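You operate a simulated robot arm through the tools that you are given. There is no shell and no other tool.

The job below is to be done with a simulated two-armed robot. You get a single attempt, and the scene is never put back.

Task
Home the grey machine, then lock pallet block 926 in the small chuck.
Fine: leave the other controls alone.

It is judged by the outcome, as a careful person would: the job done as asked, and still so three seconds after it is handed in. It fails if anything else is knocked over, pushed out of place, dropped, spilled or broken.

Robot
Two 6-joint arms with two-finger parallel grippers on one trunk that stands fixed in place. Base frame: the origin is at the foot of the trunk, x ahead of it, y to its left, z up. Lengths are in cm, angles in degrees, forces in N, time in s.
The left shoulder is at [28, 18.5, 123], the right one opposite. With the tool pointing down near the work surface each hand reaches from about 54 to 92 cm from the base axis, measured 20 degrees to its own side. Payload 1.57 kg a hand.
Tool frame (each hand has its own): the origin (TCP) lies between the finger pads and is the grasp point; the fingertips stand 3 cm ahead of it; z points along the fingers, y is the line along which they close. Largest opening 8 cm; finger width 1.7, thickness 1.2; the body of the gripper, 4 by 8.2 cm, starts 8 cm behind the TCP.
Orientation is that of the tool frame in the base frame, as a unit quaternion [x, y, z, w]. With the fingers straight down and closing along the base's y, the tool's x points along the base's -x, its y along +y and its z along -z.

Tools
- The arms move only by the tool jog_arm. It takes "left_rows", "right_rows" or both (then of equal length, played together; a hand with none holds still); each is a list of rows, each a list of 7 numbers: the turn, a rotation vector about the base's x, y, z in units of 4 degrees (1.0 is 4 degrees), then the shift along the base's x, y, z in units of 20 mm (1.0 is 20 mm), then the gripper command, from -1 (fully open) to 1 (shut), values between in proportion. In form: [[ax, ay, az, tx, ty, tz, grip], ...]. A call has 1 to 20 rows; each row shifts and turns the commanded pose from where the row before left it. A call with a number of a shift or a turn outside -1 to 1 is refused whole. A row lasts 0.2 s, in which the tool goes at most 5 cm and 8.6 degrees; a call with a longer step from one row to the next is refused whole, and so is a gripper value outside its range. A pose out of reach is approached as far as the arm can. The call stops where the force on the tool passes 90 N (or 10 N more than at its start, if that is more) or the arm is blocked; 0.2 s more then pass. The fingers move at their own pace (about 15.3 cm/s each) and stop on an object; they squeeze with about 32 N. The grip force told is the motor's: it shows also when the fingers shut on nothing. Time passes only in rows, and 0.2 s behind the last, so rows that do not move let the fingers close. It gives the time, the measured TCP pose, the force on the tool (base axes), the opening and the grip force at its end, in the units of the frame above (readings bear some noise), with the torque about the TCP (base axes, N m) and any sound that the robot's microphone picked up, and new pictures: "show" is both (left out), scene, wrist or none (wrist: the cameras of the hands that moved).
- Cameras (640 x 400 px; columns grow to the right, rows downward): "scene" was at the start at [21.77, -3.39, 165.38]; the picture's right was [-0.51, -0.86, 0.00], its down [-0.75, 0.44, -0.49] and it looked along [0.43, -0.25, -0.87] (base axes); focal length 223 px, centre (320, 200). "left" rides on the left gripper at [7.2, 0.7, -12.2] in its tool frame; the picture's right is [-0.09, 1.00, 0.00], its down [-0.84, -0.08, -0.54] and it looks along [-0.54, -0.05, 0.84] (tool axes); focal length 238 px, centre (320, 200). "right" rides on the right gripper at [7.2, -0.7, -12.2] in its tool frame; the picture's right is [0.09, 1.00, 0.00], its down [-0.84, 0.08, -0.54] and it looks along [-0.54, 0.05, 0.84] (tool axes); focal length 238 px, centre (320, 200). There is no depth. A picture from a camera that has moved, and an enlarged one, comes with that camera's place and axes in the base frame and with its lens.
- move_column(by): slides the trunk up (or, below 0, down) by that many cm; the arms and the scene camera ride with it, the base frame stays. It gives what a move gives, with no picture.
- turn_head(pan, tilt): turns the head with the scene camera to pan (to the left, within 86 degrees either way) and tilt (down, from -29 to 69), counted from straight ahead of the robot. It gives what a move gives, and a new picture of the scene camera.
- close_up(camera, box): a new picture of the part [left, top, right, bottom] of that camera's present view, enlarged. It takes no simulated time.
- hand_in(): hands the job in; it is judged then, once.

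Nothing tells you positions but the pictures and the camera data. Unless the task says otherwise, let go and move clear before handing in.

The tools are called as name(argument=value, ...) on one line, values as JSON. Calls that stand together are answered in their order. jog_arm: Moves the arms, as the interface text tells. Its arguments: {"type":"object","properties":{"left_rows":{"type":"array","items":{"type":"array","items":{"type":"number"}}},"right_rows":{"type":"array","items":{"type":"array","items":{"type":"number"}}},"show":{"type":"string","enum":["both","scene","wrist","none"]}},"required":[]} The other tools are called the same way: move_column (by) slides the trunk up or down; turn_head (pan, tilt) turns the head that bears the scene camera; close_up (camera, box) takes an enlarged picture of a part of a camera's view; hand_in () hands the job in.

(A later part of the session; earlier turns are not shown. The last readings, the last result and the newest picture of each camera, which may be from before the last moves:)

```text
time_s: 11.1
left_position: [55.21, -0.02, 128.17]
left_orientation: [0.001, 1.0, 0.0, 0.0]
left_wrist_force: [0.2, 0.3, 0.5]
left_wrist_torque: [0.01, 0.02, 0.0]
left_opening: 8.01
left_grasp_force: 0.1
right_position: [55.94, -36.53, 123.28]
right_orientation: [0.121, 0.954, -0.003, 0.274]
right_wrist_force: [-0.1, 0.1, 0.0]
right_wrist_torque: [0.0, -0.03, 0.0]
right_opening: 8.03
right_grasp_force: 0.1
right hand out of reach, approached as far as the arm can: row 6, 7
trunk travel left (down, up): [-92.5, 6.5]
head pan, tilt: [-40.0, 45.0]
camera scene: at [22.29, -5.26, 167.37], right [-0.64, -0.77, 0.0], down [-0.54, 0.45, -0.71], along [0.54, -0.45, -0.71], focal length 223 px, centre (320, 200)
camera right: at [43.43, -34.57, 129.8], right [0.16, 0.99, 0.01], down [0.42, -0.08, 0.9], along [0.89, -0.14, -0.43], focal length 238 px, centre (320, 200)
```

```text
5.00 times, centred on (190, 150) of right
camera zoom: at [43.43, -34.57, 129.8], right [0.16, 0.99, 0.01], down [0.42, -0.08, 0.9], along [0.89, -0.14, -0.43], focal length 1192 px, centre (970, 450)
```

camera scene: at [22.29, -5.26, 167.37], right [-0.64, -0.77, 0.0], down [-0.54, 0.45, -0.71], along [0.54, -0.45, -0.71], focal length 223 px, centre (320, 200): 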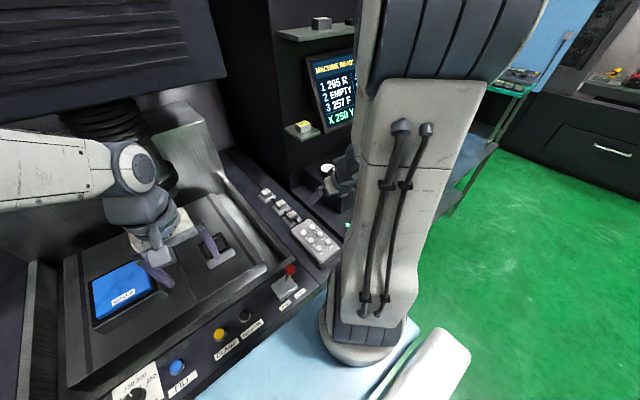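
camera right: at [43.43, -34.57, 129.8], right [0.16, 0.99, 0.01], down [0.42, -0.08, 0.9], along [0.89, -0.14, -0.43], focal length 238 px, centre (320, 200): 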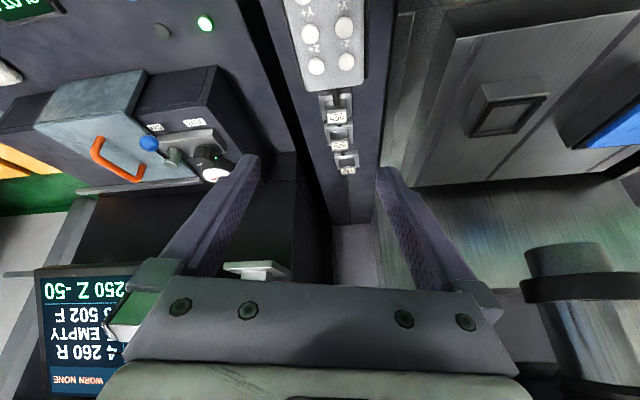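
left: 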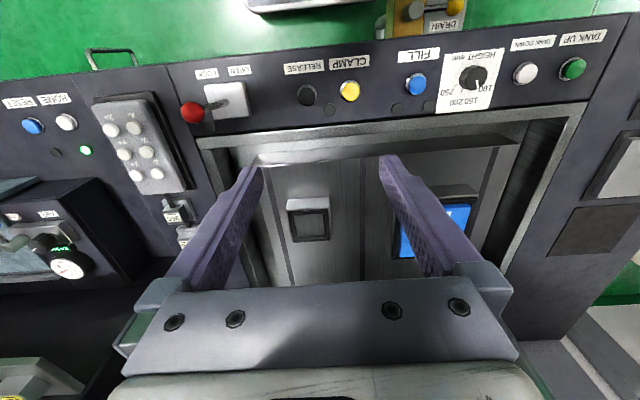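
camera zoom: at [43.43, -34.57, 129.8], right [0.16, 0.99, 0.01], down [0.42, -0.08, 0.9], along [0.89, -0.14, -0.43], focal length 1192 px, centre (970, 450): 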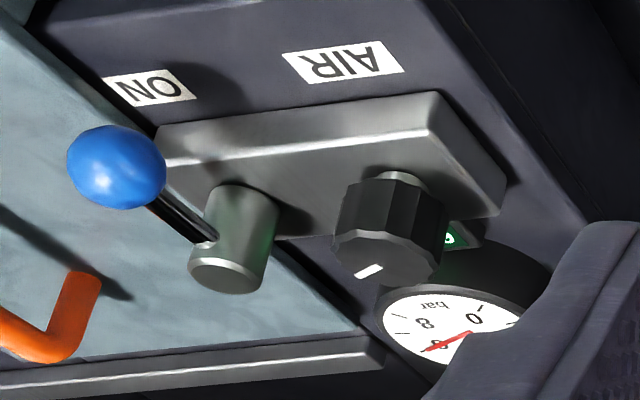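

I take the target to be the white-labelled 926 on its square pallet base in the row (752, 926, 965); the yellow-labelled one on the shelf is a plain block. The lever now leans to LOCK and the air is ON. First I'll pull the left arm clear of the machine and bring the right hand, straight down and shut, over HOME near (57, -57, 86).

jog_arm(left_rows=[[0, 0, 0, -0.4, 0.95, 0, -1], [0, 0, 0, -0.4, 0.95, 0, -1], [0, 0, 0, -0.4, 0.95, 0, -1], [0, 0, 0, -0.4, 0.95, 0, -1], [0, 0, 0, -0.4, 0.95, 0, -1], [0, 0, 0, -0.4, 0.95, 0, -1], [0, 0, 0, -0.4, 0.95, 0, -1], [0, 0, 0, -0.4, 0.95, 0, -1], [0, 0, 0, -0.4, 0.95, 0, -1], [0, 0, 0, -0.4, 0.95, 0, -1], [0, 0, 0, -0.4, 0.95, 0, -1], [0, 0, 0, -0.4, 0.95, 0, -1], [0, 0, 0, -0.4, 0.95, 0, -1], [0, 0, 0, -0.4, 0.95, 0, -1], [0, 0, 0, -0.4, 0.95, 0, -1], [0, 0, 0, -0.4, 0.95, 0, -1], [0, 0, 0, -0.4, 0.95, 0, -1], [0, 0, 0, 0, 0.95, 0, -1]], right_rows=[[0.01, 1, 0.44, 0.045, -0.854, 0, 1], [0.01, 1, 0.44, 0.045, -0.854, 0, 1], [0.01, 1, 0.44, 0.045, -0.854, 0, 1], [0.01, 1, 0.44, 0.045, -0.854, 0, 1], [0.01, 1, 0.44, 0.045, -0.854, 0, 1], [0.01, 1, 0.44, 0.045, -0.854, 0, 1], [0.01, 1, 0.44, 0.045, -0.854, -0.5, 1], [0.01, 1, 0.44, 0.045, -0.854, -0.5, 1], [0, 0, 0, 0.045, -0.854, -0.7, 1], [0, 0, 0, 0.045, -0.854, -0.7, 1], [0, 0, 0, 0.045, -0.854, -0.7, 1], [0, 0, 0, 0.045, -0.854, -0.7, 1], [0, 0, 0, 0, 0, -0.7, 1], [0, 0, 0, 0, 0, -0.7, 1], [0, 0, 0, 0, 0, -0.7, 1], [0, 0, 0, 0, 0, 0, 1], [0, 0, 0, 0, 0, 0, 1], [0, 0, 0, 0, 0, 0, 1]], show="both")

```text
time_s: 14.9
left_position: [42.06, 34.37, 127.8]
left_orientation: [0.001, 1.0, 0.0, 0.0]
left_wrist_force: [0.1, -0.2, -0.1]
left_wrist_torque: [0.02, -0.01, 0.0]
left_opening: 8.0
left_grasp_force: 0.1
left hand out of reach, approached as far as the arm can: row 12
right_position: [56.96, -56.83, 111.41]
right_orientation: [0.0, 1.0, -0.001, 0.0]
right_wrist_force: [-0.7, 0.2, -0.7]
right_wrist_torque: [-0.02, -0.01, -0.02]
right_opening: 0.0
right_grasp_force: 21.1
trunk travel left (down, up): [-92.5, 6.5]
head pan, tilt: [-40.0, 45.0]
camera scene: at [22.28, -5.27, 167.37], right [-0.64, -0.77, 0.0], down [-0.54, 0.45, -0.71], along [0.54, -0.45, -0.71], focal length 223 px, centre (320, 200)
camera right: at [49.81, -57.55, 123.65], right [-0.09, 1.0, 0.0], down [0.84, 0.08, 0.54], along [0.54, 0.05, -0.84], focal length 238 px, centre (320, 200)
camera left: at [34.77, 34.93, 139.99], right [0.09, 1.0, 0.0], down [0.84, -0.08, 0.54], along [0.54, -0.05, -0.84], focal length 238 px, centre (320, 200)
```

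scene: 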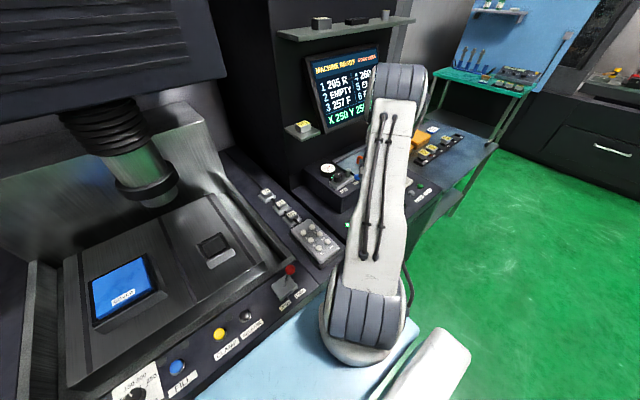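
right: 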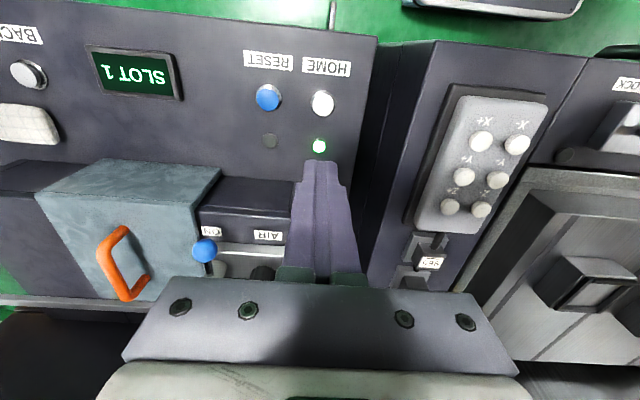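
left: 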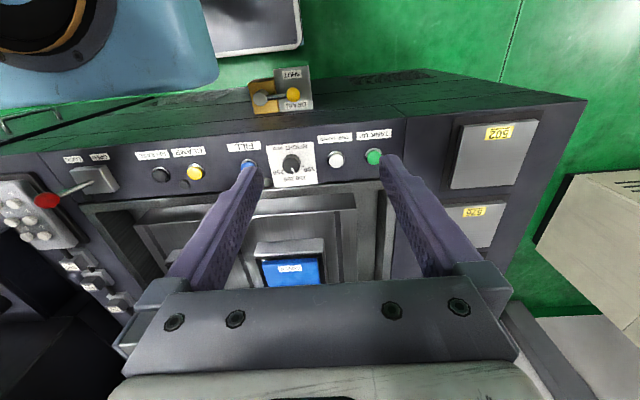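

The shut right fingers are now directly above HOME; I'll lower to just above the button and check the alignment.

jog_arm(right_rows=[[0, 0, 0, -0.1, 0.05, -1, 1], [0, 0, 0, 0, 0, -1, 1], [0, 0, 0, 0, 0, -1, 1], [0, 0, 0, 0, 0, -1, 1], [0, 0, 0, 0, 0, -1, 1], [0, 0, 0, 0, 0, -1, 1], [0, 0, 0, 0, 0, -1, 1], [0, 0, 0, 0, 0, -0.9, 1], [0, 0, 0, 0, 0, -0.6, 1]], show="both")

close_up(camera="right", box=[240, 60, 400, 200])

```text
time_s: 16.9
left_position: [42.06, 34.29, 127.86]
left_orientation: [0.0, 1.0, 0.0, -0.001]
left_wrist_force: [-0.5, 0.2, 0.3]
left_wrist_torque: [-0.06, 0.02, -0.01]
left_opening: 7.97
left_grasp_force: 0.1
right_position: [56.9, -56.62, 94.49]
right_orientation: [0.0, 1.0, -0.002, 0.0]
right_wrist_force: [-0.7, -0.1, -0.3]
right_wrist_torque: [0.01, -0.02, -0.01]
right_opening: 0.02
right_grasp_force: 21.4
trunk travel left (down, up): [-92.5, 6.5]
head pan, tilt: [-40.0, 45.0]
camera scene: at [22.29, -5.27, 167.37], right [-0.64, -0.77, 0.0], down [-0.54, 0.45, -0.71], along [0.54, -0.45, -0.71], focal length 223 px, centre (320, 200)
camera right: at [49.6, -57.33, 106.54], right [-0.09, 1.0, 0.0], down [0.84, 0.08, 0.54], along [0.54, 0.05, -0.84], focal length 238 px, centre (320, 200)
```

scene: 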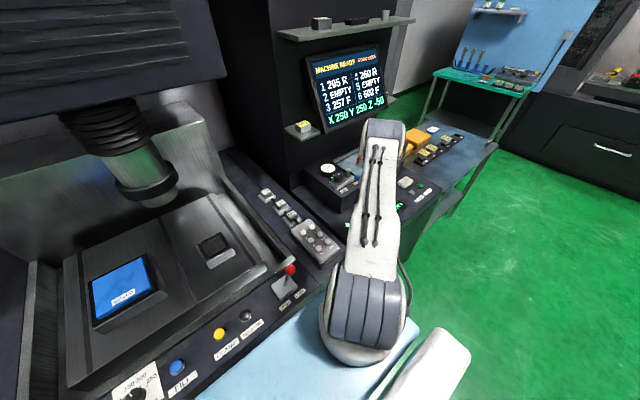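
right: 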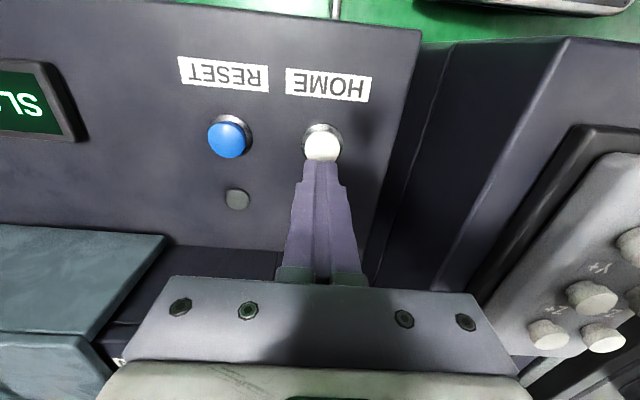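

```text
2.86 times, centred on (320, 130) of right
camera zoom: at [49.6, -57.33, 106.54], right [-0.09, 1.0, 0.0], down [0.84, 0.08, 0.54], along [0.54, 0.05, -0.84], focal length 681 px, centre (320, 400)
```

zoom: 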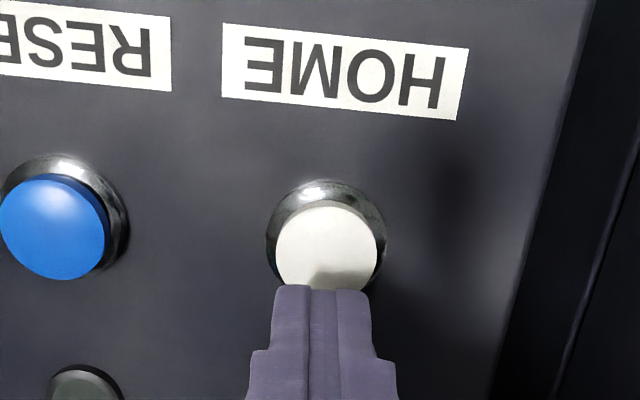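

Fingertips are right over the HOME button; now I'll press down gently.

jog_arm(right_rows=[[0, 0, 0, -0.15, 0, -0.4, 1], [0, 0, 0, 0, 0, -0.4, 1], [0, 0, 0, 0, 0, -0.3, 1], [0, 0, 0, 0, 0, -0.2, 1], [0, 0, 0, 0, 0, -0.2, 1], [0, 0, 0, 0, 0, -0.15, 1]], show="both")

```text
time_s: 18.3
left_position: [42.08, 34.28, 127.76]
left_orientation: [0.001, 1.0, 0.0, 0.0]
left_wrist_force: [-0.2, -0.2, 1.1]
left_wrist_torque: [-0.03, -0.04, 0.0]
left_opening: 8.0
left_grasp_force: 0.1
right_position: [56.53, -56.86, 91.2]
right_orientation: [0.001, 1.0, -0.001, 0.0]
right_wrist_force: [-0.9, 0.3, -0.3]
right_wrist_torque: [-0.01, -0.01, -0.03]
right_opening: 0.0
right_grasp_force: 21.0
trunk travel left (down, up): [-92.5, 6.5]
head pan, tilt: [-40.0, 45.0]
camera scene: at [22.29, -5.27, 167.37], right [-0.64, -0.77, 0.0], down [-0.54, 0.45, -0.71], along [0.54, -0.45, -0.71], focal length 223 px, centre (320, 200)
camera right: at [49.29, -57.42, 103.35], right [-0.09, 1.0, 0.0], down [0.84, 0.08, 0.54], along [0.54, 0.05, -0.84], focal length 238 px, centre (320, 200)
```

scene: 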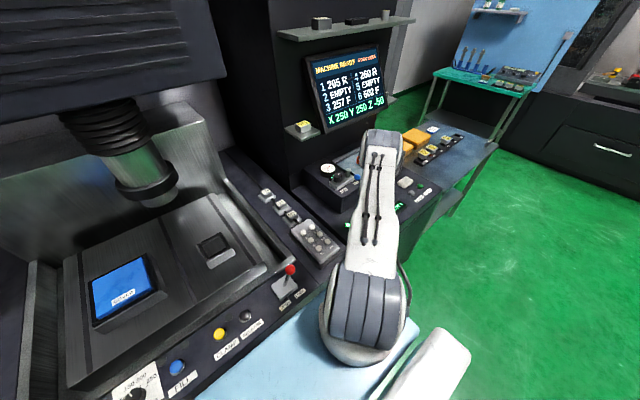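
right: 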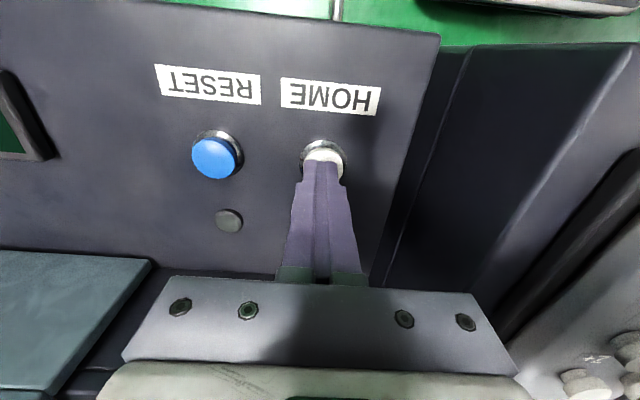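

No contact yet; continuing down in small steps.

jog_arm(right_rows=[[0, 0, 0, -0.15, 0.05, -0.2, 1], [0, 0, 0, 0, 0, -0.2, 1], [0, 0, 0, 0, 0, -0.15, 1], [0, 0, 0, 0, 0, -0.15, 1], [0, 0, 0, 0, 0, -0.15, 1]], show="both")

```text
time_s: 19.5
left_position: [42.03, 34.37, 128.03]
left_orientation: [0.001, 1.0, 0.0, -0.001]
left_wrist_force: [0.3, -0.2, 0.3]
left_wrist_torque: [-0.02, -0.02, 0.01]
left_opening: 7.99
left_grasp_force: 0.0
right_position: [56.27, -56.69, 89.68]
right_orientation: [0.0, 1.0, -0.001, 0.0]
right_wrist_force: [-5.0, 5.8, 21.9]
right_wrist_torque: [0.17, 0.15, 0.04]
right_opening: 0.02
right_grasp_force: 21.1
trunk travel left (down, up): [-92.5, 6.5]
head pan, tilt: [-40.0, 45.0]
heard: click
camera scene: at [22.17, -5.15, 167.43], right [-0.64, -0.77, 0.0], down [-0.54, 0.45, -0.71], along [0.54, -0.46, -0.71], focal length 223 px, centre (320, 200)
camera right: at [49.0, -57.34, 101.84], right [-0.09, 1.0, 0.0], down [0.84, 0.08, 0.54], along [0.54, 0.05, -0.84], focal length 238 px, centre (320, 200)
```

scene: 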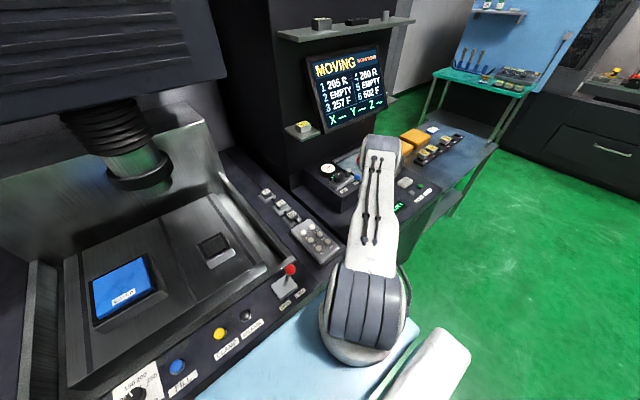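
right: 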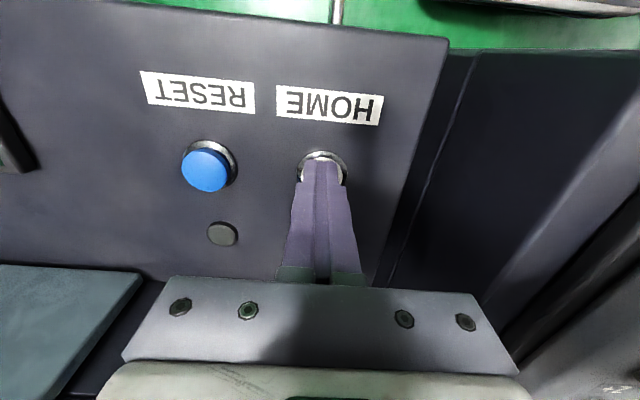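

A click sounded and the screen shows MOVING. I'll lift off and wait for the homing to finish.

jog_arm(right_rows=[[0, 0, 0, 0, 0, 0.3, 1], [0, 0, 0, 0, 0, 0.8, 1], [0, 0, 0, 0, 0, 1, 1], [0, 0, 0, 0, 0, 1, 1], [0, 0, 0, 0, 0, 1, 1], [0, 0, 0, 0, 0, 1, 1], [0, 0, 0, 0, 0, 1, 1], [0, 0, 0, 0, 0, 1, 1], [0, 0, 0, 0, 0, 1, 1], [0, 0, 0, 0, 0, 1, 1], [0, 0, 0, 0, 0, 1, 1], [0, 0, 0, 0, 0, 1, 1], [0, 0, 0, 0, 0, 0, 1], [0, 0, 0, 0, 0, 0, 1], [0, 0, 0, 0, 0, 0, 1]], show="scene")

close_up(camera="scene", box=[290, 40, 400, 140])

```text
time_s: 22.7
left_position: [41.94, 34.2, 127.89]
left_orientation: [0.001, 1.0, 0.0, 0.0]
left_wrist_force: [0.5, -0.7, 0.1]
left_wrist_torque: [0.03, 0.0, -0.04]
left_opening: 7.99
left_grasp_force: 0.1
right_position: [56.18, -56.36, 111.64]
right_orientation: [0.0, 1.0, -0.001, 0.0]
right_wrist_force: [0.2, 0.4, -0.6]
right_wrist_torque: [-0.02, -0.02, 0.03]
right_opening: 0.0
right_grasp_force: 22.2
trunk travel left (down, up): [-92.5, 6.5]
head pan, tilt: [-40.0, 45.0]
camera scene: at [22.29, -5.26, 167.37], right [-0.64, -0.77, 0.0], down [-0.54, 0.45, -0.71], along [0.54, -0.45, -0.71], focal length 223 px, centre (320, 200)
```

scene: 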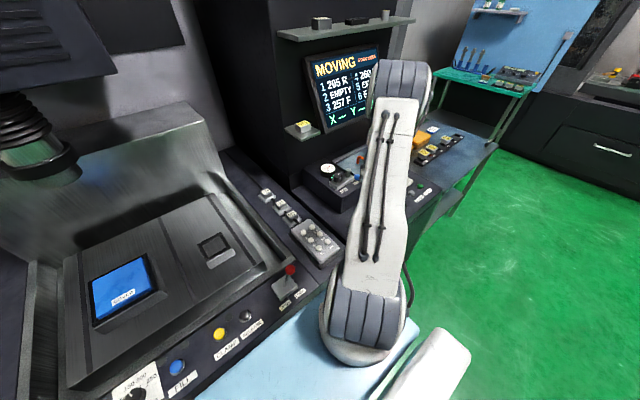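

```text
4.00 times, centred on (345, 90) of scene
camera zoom: at [22.29, -5.26, 167.37], right [-0.64, -0.77, 0.0], down [-0.54, 0.45, -0.71], along [0.54, -0.45, -0.71], focal length 894 px, centre (220, 640)
```

zoom: 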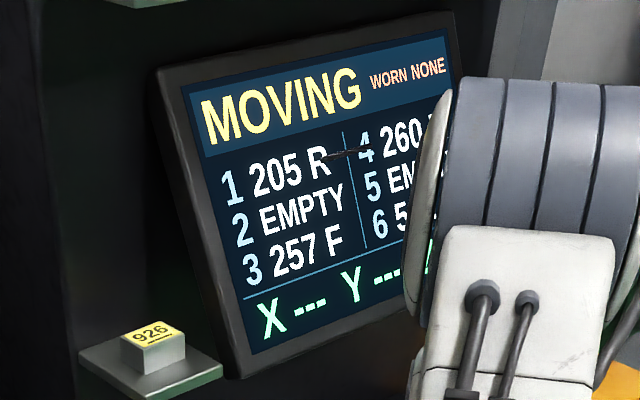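

The head is travelling left; still homing. Meanwhile I'll bring the right hand over toward the lever at a safe height, with the fingers opened.

jog_arm(right_rows=[[0, 0, 0, 0, 1, 0.3, 1], [0, 0, 0, 0, 1, 0.3, 1], [0, 0, 0, 0, 1, 0.3, 0], [0, 0, 0, 0, 1, 0, -0.5], [0, 0, 0, 0, 1, 0, -0.5], [0, 0, 0, 0, 1, 0, -0.5], [0, 0, 0, 0, 1, 0, -0.5], [0, 0, 0, 0, 1, 0, -0.5], [0, 0, 0, 0, 1, 0, -0.5], [0, 0, 0, 0, 1, 0, -0.5], [0, 0, 0, 0, 1, 0, -0.5], [0, 0, 0, 0, 1, 0, -0.5], [0, 0, 0, 0, 1, 0, -0.5], [0, 0, 0, 0, 1, 0, -0.5], [0, 0, 0, 0, 1, 0, -0.5], [0, 0, 0, 0, 1, 0, -0.5], [0, 0, 0, 0, 1, 0, -0.5], [0, 0, 0, 0, 0, 0, -0.5]], show="both")

close_up(camera="scene", box=[290, 40, 400, 140])

```text
time_s: 26.5
left_position: [42.02, 34.27, 127.94]
left_orientation: [0.001, 1.0, 0.0, 0.0]
left_wrist_force: [-0.3, 0.2, 0.5]
left_wrist_torque: [0.0, -0.03, -0.01]
left_opening: 8.0
left_grasp_force: 0.0
right_position: [56.17, -22.6, 113.56]
right_orientation: [0.0, 1.0, -0.002, 0.0]
right_wrist_force: [0.4, 0.3, 0.6]
right_wrist_torque: [0.0, -0.03, -0.01]
right_opening: 6.0
right_grasp_force: 0.1
trunk travel left (down, up): [-92.5, 6.5]
head pan, tilt: [-40.0, 45.0]
camera scene: at [22.29, -5.24, 167.37], right [-0.64, -0.77, 0.0], down [-0.54, 0.45, -0.71], along [0.54, -0.45, -0.71], focal length 223 px, centre (320, 200)
camera right: at [48.95, -23.2, 125.64], right [-0.09, 1.0, 0.0], down [0.84, 0.08, 0.54], along [0.54, 0.05, -0.84], focal length 238 px, centre (320, 200)
```

scene: 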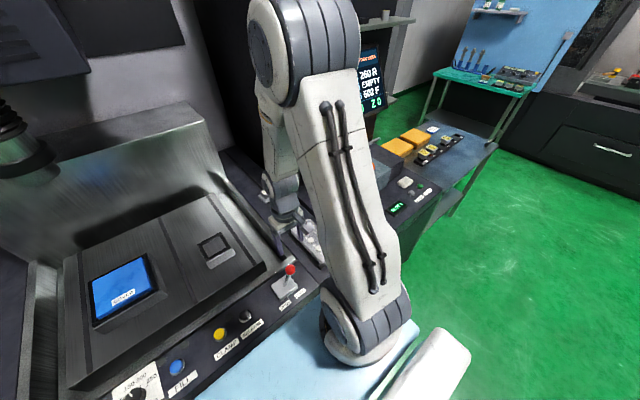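
right: 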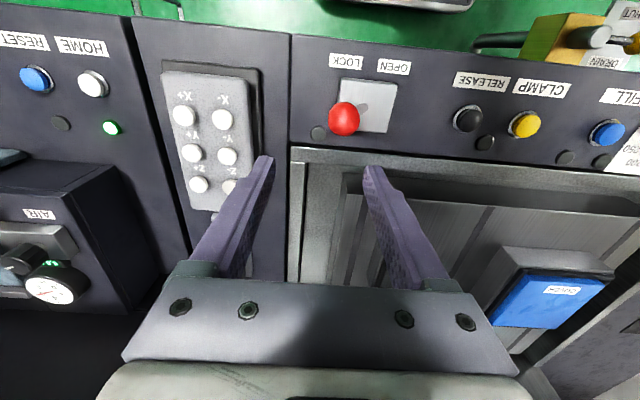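

```text
4.00 times, centred on (345, 90) of scene
camera zoom: at [22.29, -5.24, 167.37], right [-0.64, -0.77, 0.0], down [-0.54, 0.45, -0.71], along [0.54, -0.45, -0.71], focal length 894 px, centre (220, 640)
```

zoom: 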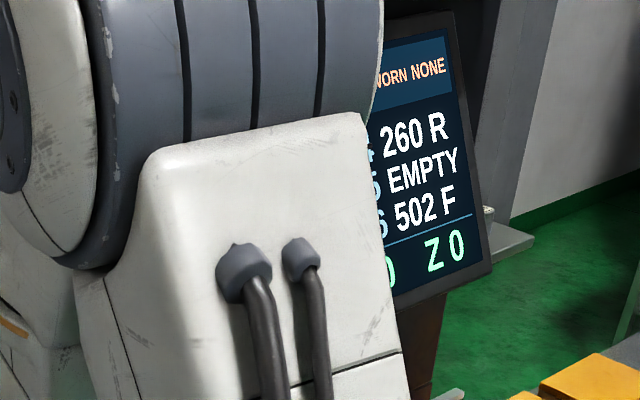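

Homing is done (Z 0 shown). The lever knob is at about (54.9, -20.2, 100.6), leaning to LOCK; I'll straddle it with the fingers along y.

jog_arm(right_rows=[[0, 0, 0, -0.3, 0.6, 0, -0.4], [0, 0, 0, -0.3, 0.6, 0, -0.4], [0, 0, 0, 0, 0, -1, -0.4], [0, 0, 0, 0, 0, -1, -0.4], [0, 0, 0, 0, 0, -1, -0.4], [0, 0, 0, 0, 0, -0.8, -0.4]], show="both")

close_up(camera="right", box=[220, 60, 420, 260])

close_up(camera="scene", box=[190, 200, 340, 330])

```text
time_s: 27.9
left_position: [41.9, 34.34, 127.89]
left_orientation: [0.001, 1.0, 0.0, 0.0]
left_wrist_force: [0.4, -1.1, -0.1]
left_wrist_torque: [0.04, 0.01, -0.03]
left_opening: 7.99
left_grasp_force: 0.1
right_position: [55.01, -20.3, 105.98]
right_orientation: [0.0, 1.0, -0.001, 0.0]
right_wrist_force: [0.4, 0.1, 0.3]
right_wrist_torque: [0.01, 0.01, 0.03]
right_opening: 5.6
right_grasp_force: 0.1
trunk travel left (down, up): [-92.5, 6.5]
head pan, tilt: [-40.0, 45.0]
camera scene: at [22.29, -5.26, 167.37], right [-0.64, -0.77, 0.0], down [-0.54, 0.45, -0.71], along [0.54, -0.45, -0.71], focal length 223 px, centre (320, 200)
camera right: at [47.81, -20.88, 118.06], right [-0.09, 1.0, 0.0], down [0.84, 0.08, 0.54], along [0.54, 0.05, -0.84], focal length 238 px, centre (320, 200)
```

scene: 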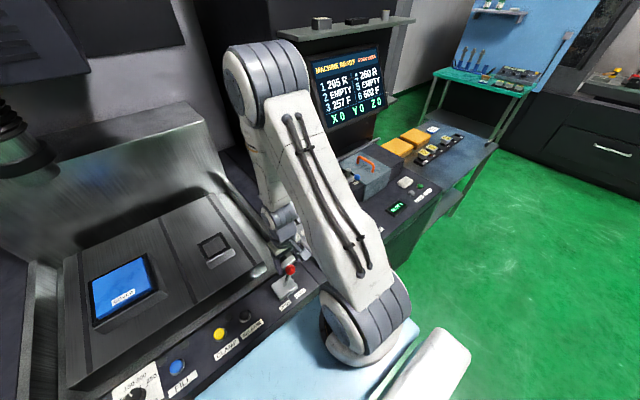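
right: 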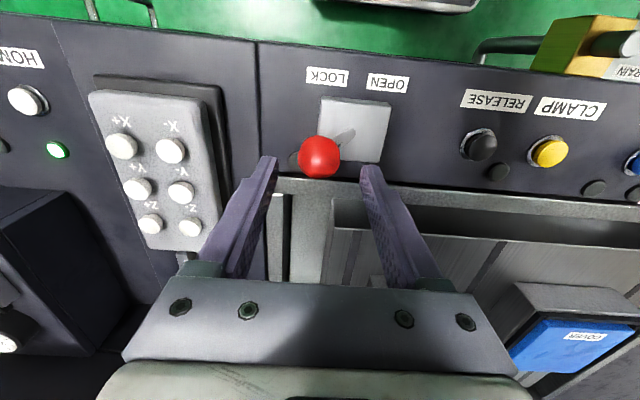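

```text
2.00 times, centred on (320, 160) of right
camera zoom: at [47.81, -20.88, 118.06], right [-0.09, 1.0, 0.0], down [0.84, 0.08, 0.54], along [0.54, 0.05, -0.84], focal length 477 px, centre (320, 280)
```

zoom: 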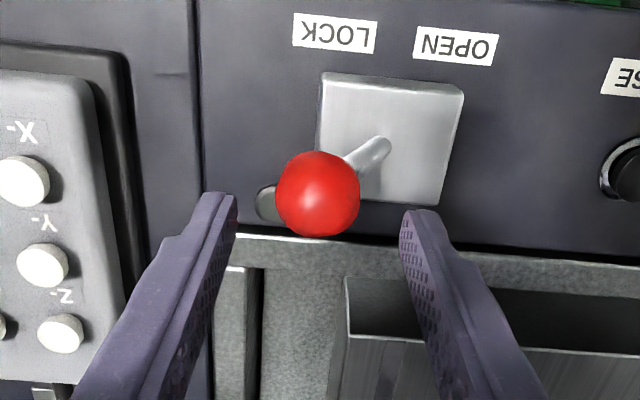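

```text
3.08 times, centred on (265, 265) of scene
camera zoom: at [22.29, -5.26, 167.37], right [-0.64, -0.77, 0.0], down [-0.54, 0.45, -0.71], along [0.54, -0.45, -0.71], focal length 687 px, centre (489, 0)
```

zoom: 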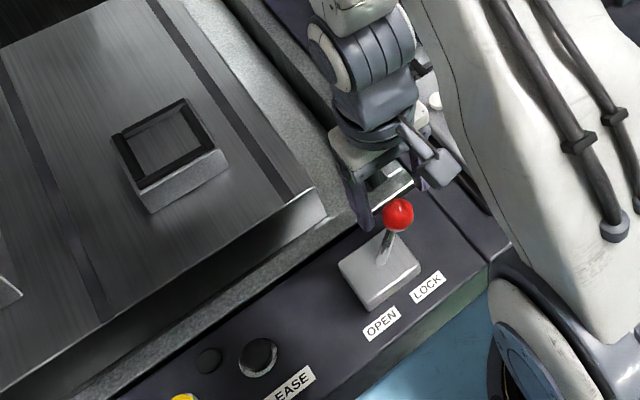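

Aligned above the knob. Lowering to straddle it, then sweeping toward OPEN (+y).

jog_arm(right_rows=[[0, 0, 0, 0, 0, -0.8, -0.4], [0, 0, 0, 0, 0, -0.8, -0.4], [0, 0, 0, 0, 0, -0.7, -0.4], [0, 0, 0, 0, 0, 0, -0.1], [0, 0, 0, 0, 0, 0, -0.1]], show="both")

close_up(camera="right", box=[220, 60, 420, 260])

```text
time_s: 29.1
left_position: [42.14, 34.42, 127.86]
left_orientation: [0.001, 1.0, 0.0, 0.0]
left_wrist_force: [-0.1, -0.2, 0.0]
left_wrist_torque: [-0.01, -0.01, -0.02]
left_opening: 7.99
left_grasp_force: 0.1
right_position: [55.06, -20.19, 101.41]
right_orientation: [0.0, 1.0, 0.0, 0.0]
right_wrist_force: [-0.2, -0.7, 0.2]
right_wrist_torque: [-0.02, 0.01, -0.02]
right_opening: 4.37
right_grasp_force: 0.1
trunk travel left (down, up): [-92.5, 6.5]
head pan, tilt: [-40.0, 45.0]
camera scene: at [22.28, -5.25, 167.37], right [-0.64, -0.77, 0.0], down [-0.54, 0.45, -0.71], along [0.54, -0.45, -0.71], focal length 223 px, centre (320, 200)
camera right: at [47.8, -20.77, 113.48], right [-0.09, 1.0, 0.0], down [0.84, 0.08, 0.54], along [0.54, 0.05, -0.84], focal length 238 px, centre (320, 200)
```

scene: 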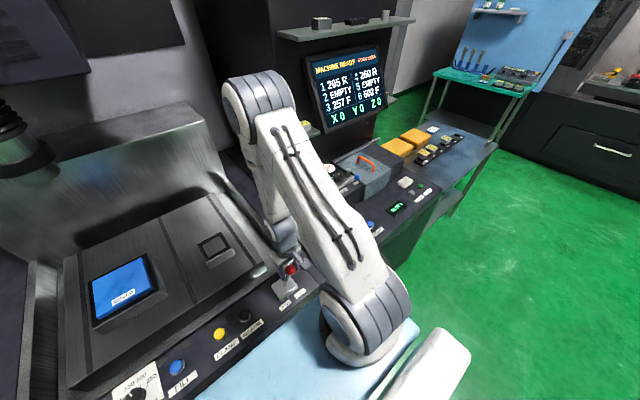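
right: 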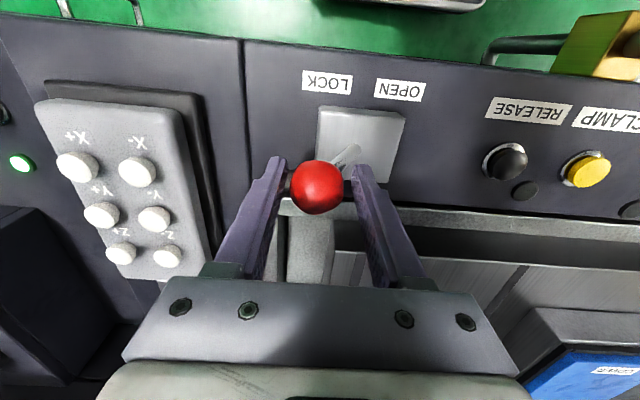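

```text
2.00 times, centred on (320, 160) of right
camera zoom: at [47.8, -20.77, 113.48], right [-0.09, 1.0, 0.0], down [0.84, 0.08, 0.54], along [0.54, 0.05, -0.84], focal length 477 px, centre (320, 280)
```

zoom: 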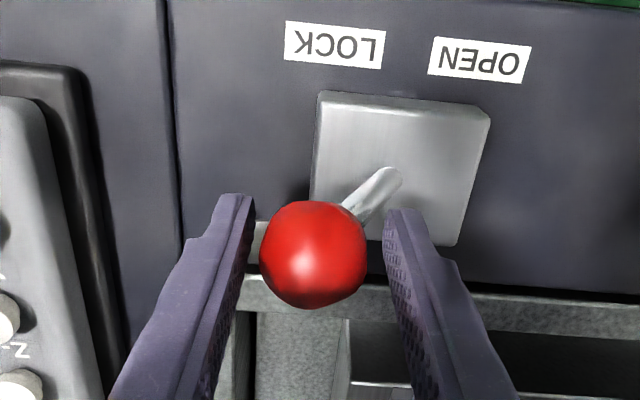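

jog_arm(right_rows=[[0, 0, 0, 0, 0.5, 0, -0.1], [0, 0, 0, 0, 0.5, 0, -0.1], [0, 0, 0, 0, 0.5, 0, -0.1], [0, 0, 0, 0, 0.5, 0, -0.1], [0, 0, 0, 0, 0.5, 0, -0.1], [0, 0, 0, 0, 0.4, 0, -0.1]], show="both")

close_up(camera="right", box=[220, 60, 420, 260])

close_up(camera="scene", box=[190, 220, 330, 330])

```text
time_s: 30.5
left_position: [42.05, 34.28, 127.92]
left_orientation: [0.0, 1.0, -0.001, 0.0]
left_wrist_force: [-0.4, 0.7, 0.8]
left_wrist_torque: [-0.02, -0.03, -0.01]
left_opening: 8.01
left_grasp_force: 0.2
right_position: [55.13, -14.51, 101.22]
right_orientation: [0.0, 1.0, -0.002, 0.0]
right_wrist_force: [0.1, 0.5, 0.8]
right_wrist_torque: [0.02, 0.02, 0.02]
right_opening: 4.5
right_grasp_force: 0.6
trunk travel left (down, up): [-92.5, 6.5]
head pan, tilt: [-40.0, 45.0]
camera scene: at [22.29, -5.25, 167.37], right [-0.64, -0.77, 0.0], down [-0.54, 0.45, -0.71], along [0.54, -0.45, -0.71], focal length 223 px, centre (320, 200)
camera right: at [47.8, -15.08, 113.41], right [-0.09, 1.0, 0.0], down [0.84, 0.08, 0.54], along [0.54, 0.05, -0.84], focal length 238 px, centre (320, 200)
```

scene: 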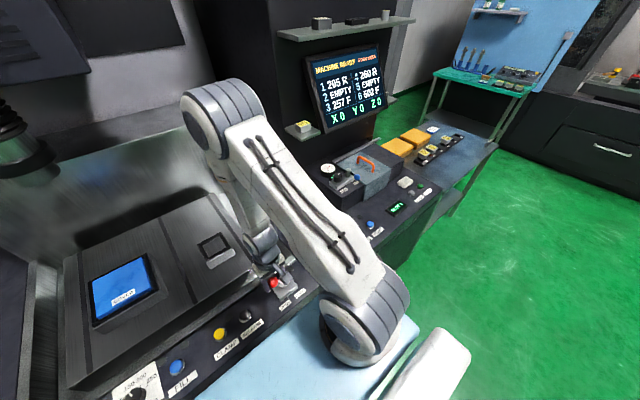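
right: 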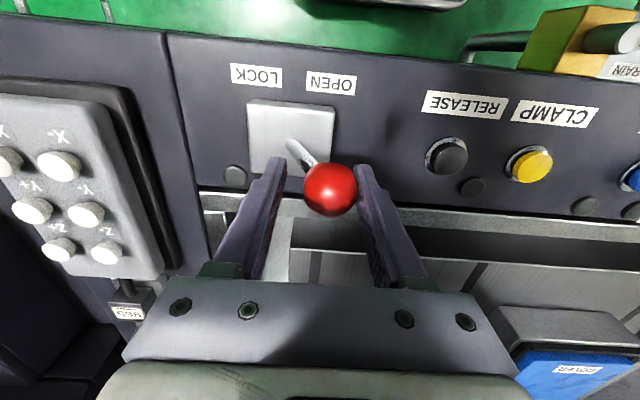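

```text
2.00 times, centred on (320, 160) of right
camera zoom: at [47.8, -15.08, 113.41], right [-0.09, 1.0, 0.0], down [0.84, 0.08, 0.54], along [0.54, 0.05, -0.84], focal length 477 px, centre (320, 280)
```

zoom: 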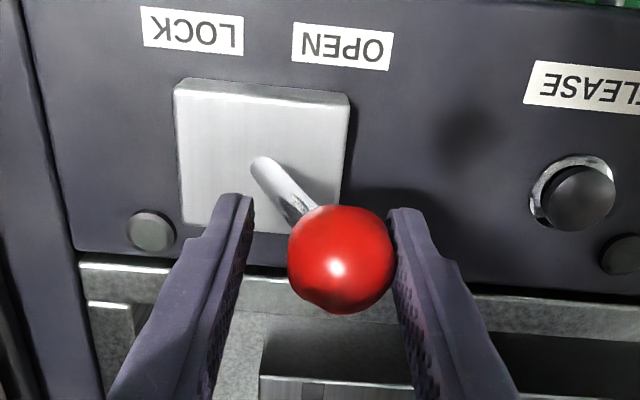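

```text
3.64 times, centred on (260, 275) of scene
camera zoom: at [22.29, -5.25, 167.37], right [-0.64, -0.77, 0.0], down [-0.54, 0.45, -0.71], along [0.54, -0.45, -0.71], focal length 812 px, centre (538, -73)
```

zoom: 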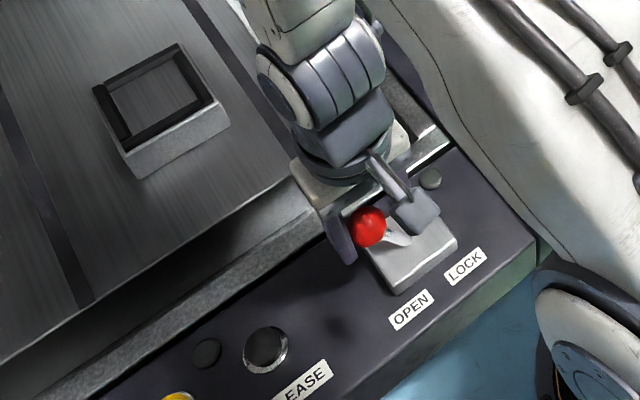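

The lever flipped and now leans to OPEN. I'll lift away, check the jaws, and head toward the 926 pallet block.

jog_arm(right_rows=[[0, 0, 0, 0, -0.1, 0, -0.4], [0, 0, 0, 0, 0, 0.8, -0.4], [0, 0, 0, 0, 0, 1, -0.4], [0, 0, 0, 0, 0, 1, -0.4], [0, 0, 0, 0, 0, 1, -0.4], [0, 0, 0, 0, 0, 1, -0.4], [0, 0, 0, 0, 0, 1, -0.4], [0, 0, 0, 0, -0.5, 1, -0.4], [0, 0, 0, 0, -1, 1, -0.4], [0, 0, 0, 0, -1, 0, -0.4], [0, 0, 0, 0, -1, 0, -0.4], [0, 0, 0, 0, -1, 0, -0.4], [0, 0, 0, 0, -1, 0, -0.4], [0, 0, 0, 0, -1, 0, -0.4]], show="both")

close_up(camera="scene", box=[190, 220, 330, 330])

close_up(camera="scene", box=[195, 225, 245, 275])

```text
time_s: 33.5
left_position: [42.05, 34.31, 127.92]
left_orientation: [0.0, 1.0, 0.0, 0.001]
left_wrist_force: [0.5, 0.7, -0.5]
left_wrist_torque: [0.02, 0.01, -0.02]
left_opening: 7.99
left_grasp_force: 0.0
right_position: [54.96, -27.75, 116.84]
right_orientation: [0.0, 1.0, -0.001, 0.0]
right_wrist_force: [-0.2, -0.3, 0.4]
right_wrist_torque: [0.0, 0.04, 0.03]
right_opening: 5.59
right_grasp_force: 0.0
trunk travel left (down, up): [-92.5, 6.5]
head pan, tilt: [-40.0, 45.0]
camera scene: at [22.29, -5.26, 167.37], right [-0.64, -0.77, 0.0], down [-0.54, 0.45, -0.71], along [0.54, -0.45, -0.71], focal length 223 px, centre (320, 200)
camera right: at [47.72, -28.43, 128.88], right [-0.09, 1.0, 0.0], down [0.84, 0.08, 0.54], along [0.54, 0.05, -0.84], focal length 238 px, centre (320, 200)
```

scene: 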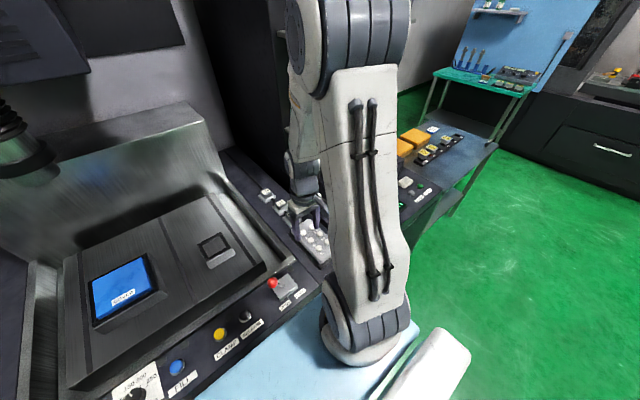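
right: 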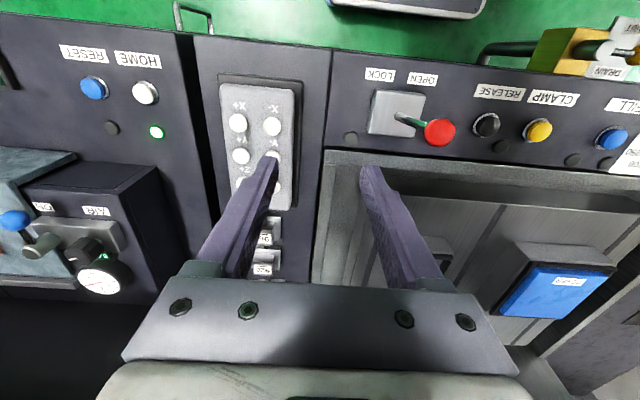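

```text
3.64 times, centred on (260, 275) of scene
camera zoom: at [22.29, -5.26, 167.37], right [-0.64, -0.77, 0.0], down [-0.54, 0.45, -0.71], along [0.54, -0.45, -0.71], focal length 812 px, centre (538, -73)
```

zoom: 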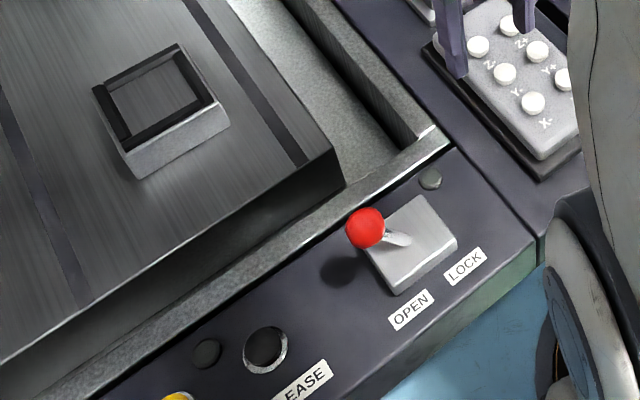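

```text
8.00 times, centred on (220, 250) of scene
camera zoom: at [22.29, -5.26, 167.37], right [-0.64, -0.77, 0.0], down [-0.54, 0.45, -0.71], along [0.54, -0.45, -0.71], focal length 1787 px, centre (1120, -200)
```

zoom: 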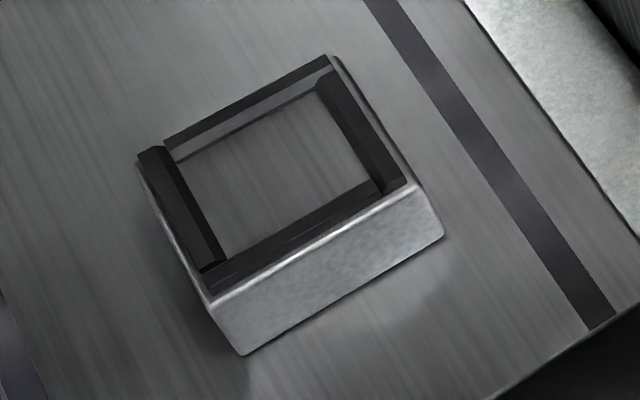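

The lever stays at OPEN. From two views, 926's base plate is about 6 cm square centred near (86.35, -36.5), top z 93.8, with its head about 3.9 cm wide and top z 96.6. I'll move the right hand above it and verify.

jog_arm(right_rows=[[0, 0, 0, 0.97, -0.27, 0, -0.5], [0, 0, 0, 0.97, -0.27, 0, -0.5], [0, 0, 0, 0.97, -0.27, 0, -0.5], [0, 0, 0, 0.97, -0.27, 0, -0.5], [0, 0, 0, 0.97, -0.27, 0, -0.5], [0, 0, 0, 0.97, -0.27, 0, -0.5], [0, 0, 0, 0.97, -0.27, 0, -0.5], [0, 0, 0, 0.97, -0.27, 0, -0.5], [0, 0, 0, 0.97, -0.27, 0, -0.5], [0, 0, 0, 0.97, -0.27, 0, -0.5], [0, 0, 0, 0.97, -0.27, 0, -0.5], [0, 0, 0, 0.97, -0.27, 0, -0.5], [0, 0, 0, 0.97, -0.27, 0, -0.5], [0, 0, 0, 0.97, -0.27, 0, -0.5]], show="both")

close_up(camera="right", box=[220, 60, 420, 260])

```text
time_s: 36.5
left_position: [42.03, 34.3, 127.77]
left_orientation: [0.001, 1.0, -0.001, 0.001]
left_wrist_force: [0.8, 0.0, -1.1]
left_wrist_torque: [0.0, 0.0, 0.01]
left_opening: 8.02
left_grasp_force: 0.0
right_position: [82.19, -35.18, 116.77]
right_orientation: [0.001, 1.0, -0.001, 0.0]
right_wrist_force: [-1.0, 0.3, 0.5]
right_wrist_torque: [0.03, -0.02, -0.03]
right_opening: 5.99
right_grasp_force: 0.0
trunk travel left (down, up): [-92.5, 6.5]
head pan, tilt: [-40.0, 45.0]
camera scene: at [22.29, -5.26, 167.37], right [-0.64, -0.77, 0.0], down [-0.54, 0.45, -0.71], along [0.54, -0.45, -0.71], focal length 223 px, centre (320, 200)
camera right: at [75.0, -35.85, 128.95], right [-0.09, 1.0, 0.0], down [0.84, 0.08, 0.54], along [0.54, 0.05, -0.84], focal length 238 px, centre (320, 200)
```

scene: 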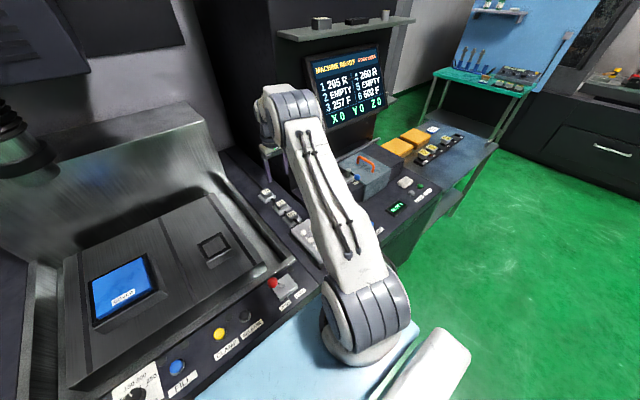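
right: 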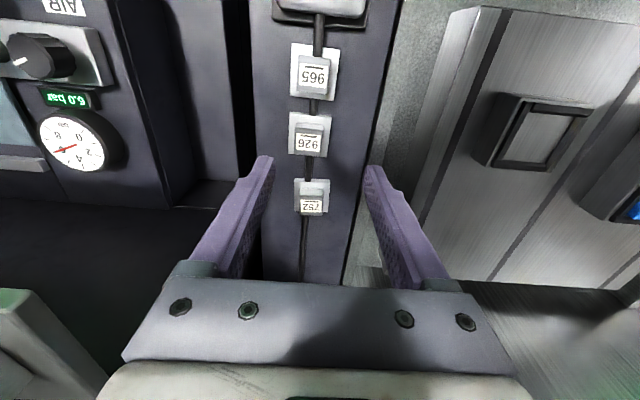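

```text
2.00 times, centred on (320, 160) of right
camera zoom: at [75.0, -35.85, 128.95], right [-0.09, 1.0, 0.0], down [0.84, 0.08, 0.54], along [0.54, 0.05, -0.84], focal length 477 px, centre (320, 280)
```

zoom: 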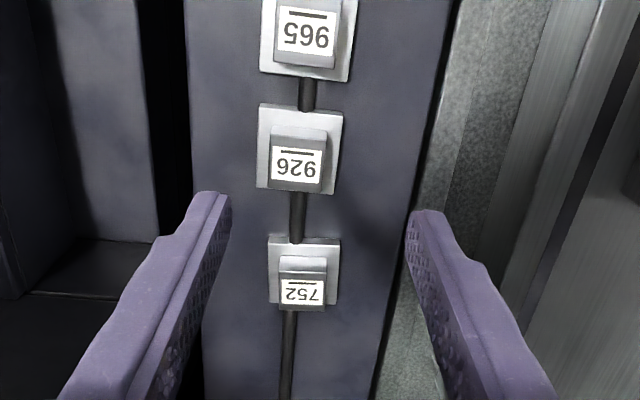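

926 confirmed just ahead. Moving over it and down to about 4 cm above its head.

jog_arm(right_rows=[[0, 0, 0, 0.3, -0.093, -0.91, -0.5], [0, 0, 0, 0.3, -0.093, -0.91, -0.5], [0, 0, 0, 0.3, -0.093, -0.91, -0.5], [0, 0, 0, 0.3, -0.093, -0.91, -0.5], [0, 0, 0, 0.3, -0.093, -0.91, -0.5], [0, 0, 0, 0.3, -0.093, -0.91, -0.5], [0, 0, 0, 0.3, -0.093, -0.91, -0.5]], show="both")

close_up(camera="right", box=[220, 60, 420, 260])

close_up(camera="scene", box=[240, 170, 320, 240])

```text
time_s: 38.1
left_position: [42.14, 34.19, 127.81]
left_orientation: [0.001, 1.0, 0.001, -0.001]
left_wrist_force: [0.1, 0.1, -0.7]
left_wrist_torque: [0.0, -0.03, -0.01]
left_opening: 8.02
left_grasp_force: 0.1
right_position: [86.42, -36.69, 104.12]
right_orientation: [0.0, 1.0, -0.002, 0.0]
right_wrist_force: [0.0, -1.0, 0.4]
right_wrist_torque: [0.01, 0.02, 0.0]
right_opening: 6.0
right_grasp_force: 0.1
trunk travel left (down, up): [-92.5, 6.5]
head pan, tilt: [-40.0, 45.0]
camera scene: at [22.3, -5.26, 167.37], right [-0.64, -0.77, 0.0], down [-0.54, 0.45, -0.71], along [0.54, -0.45, -0.71], focal length 223 px, centre (320, 200)
camera right: at [79.21, -37.27, 116.22], right [-0.09, 1.0, 0.0], down [0.84, 0.08, 0.54], along [0.54, 0.05, -0.84], focal length 238 px, centre (320, 200)
```

scene: 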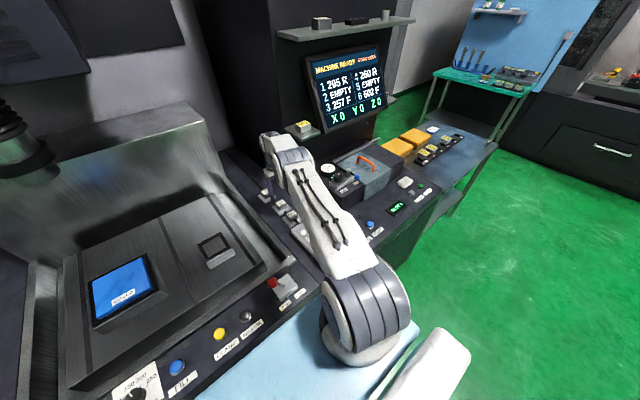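
right: 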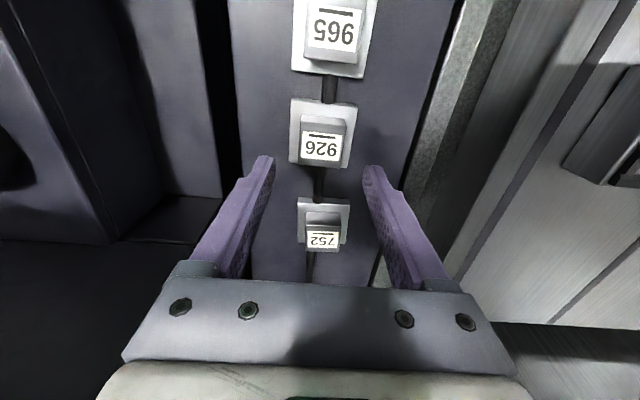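

```text
2.00 times, centred on (320, 160) of right
camera zoom: at [79.21, -37.27, 116.22], right [-0.09, 1.0, 0.0], down [0.84, 0.08, 0.54], along [0.54, 0.05, -0.84], focal length 477 px, centre (320, 280)
```

zoom: 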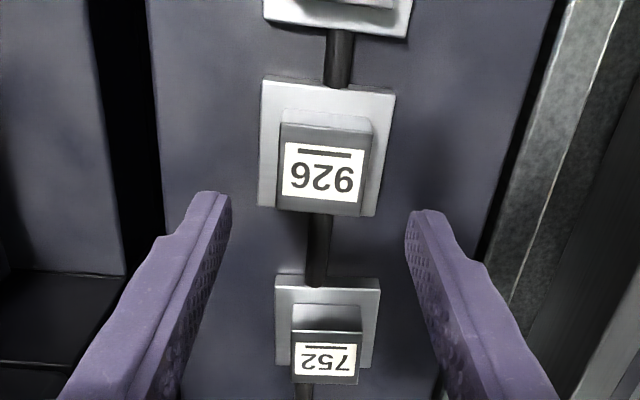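

```text
5.71 times, centred on (280, 205) of scene
camera zoom: at [22.3, -5.26, 167.37], right [-0.64, -0.77, 0.0], down [-0.54, 0.45, -0.71], along [0.54, -0.45, -0.71], focal length 1277 px, centre (549, 171)
```

zoom: 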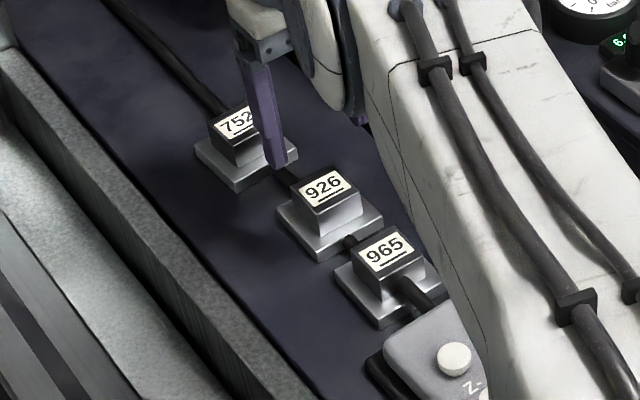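

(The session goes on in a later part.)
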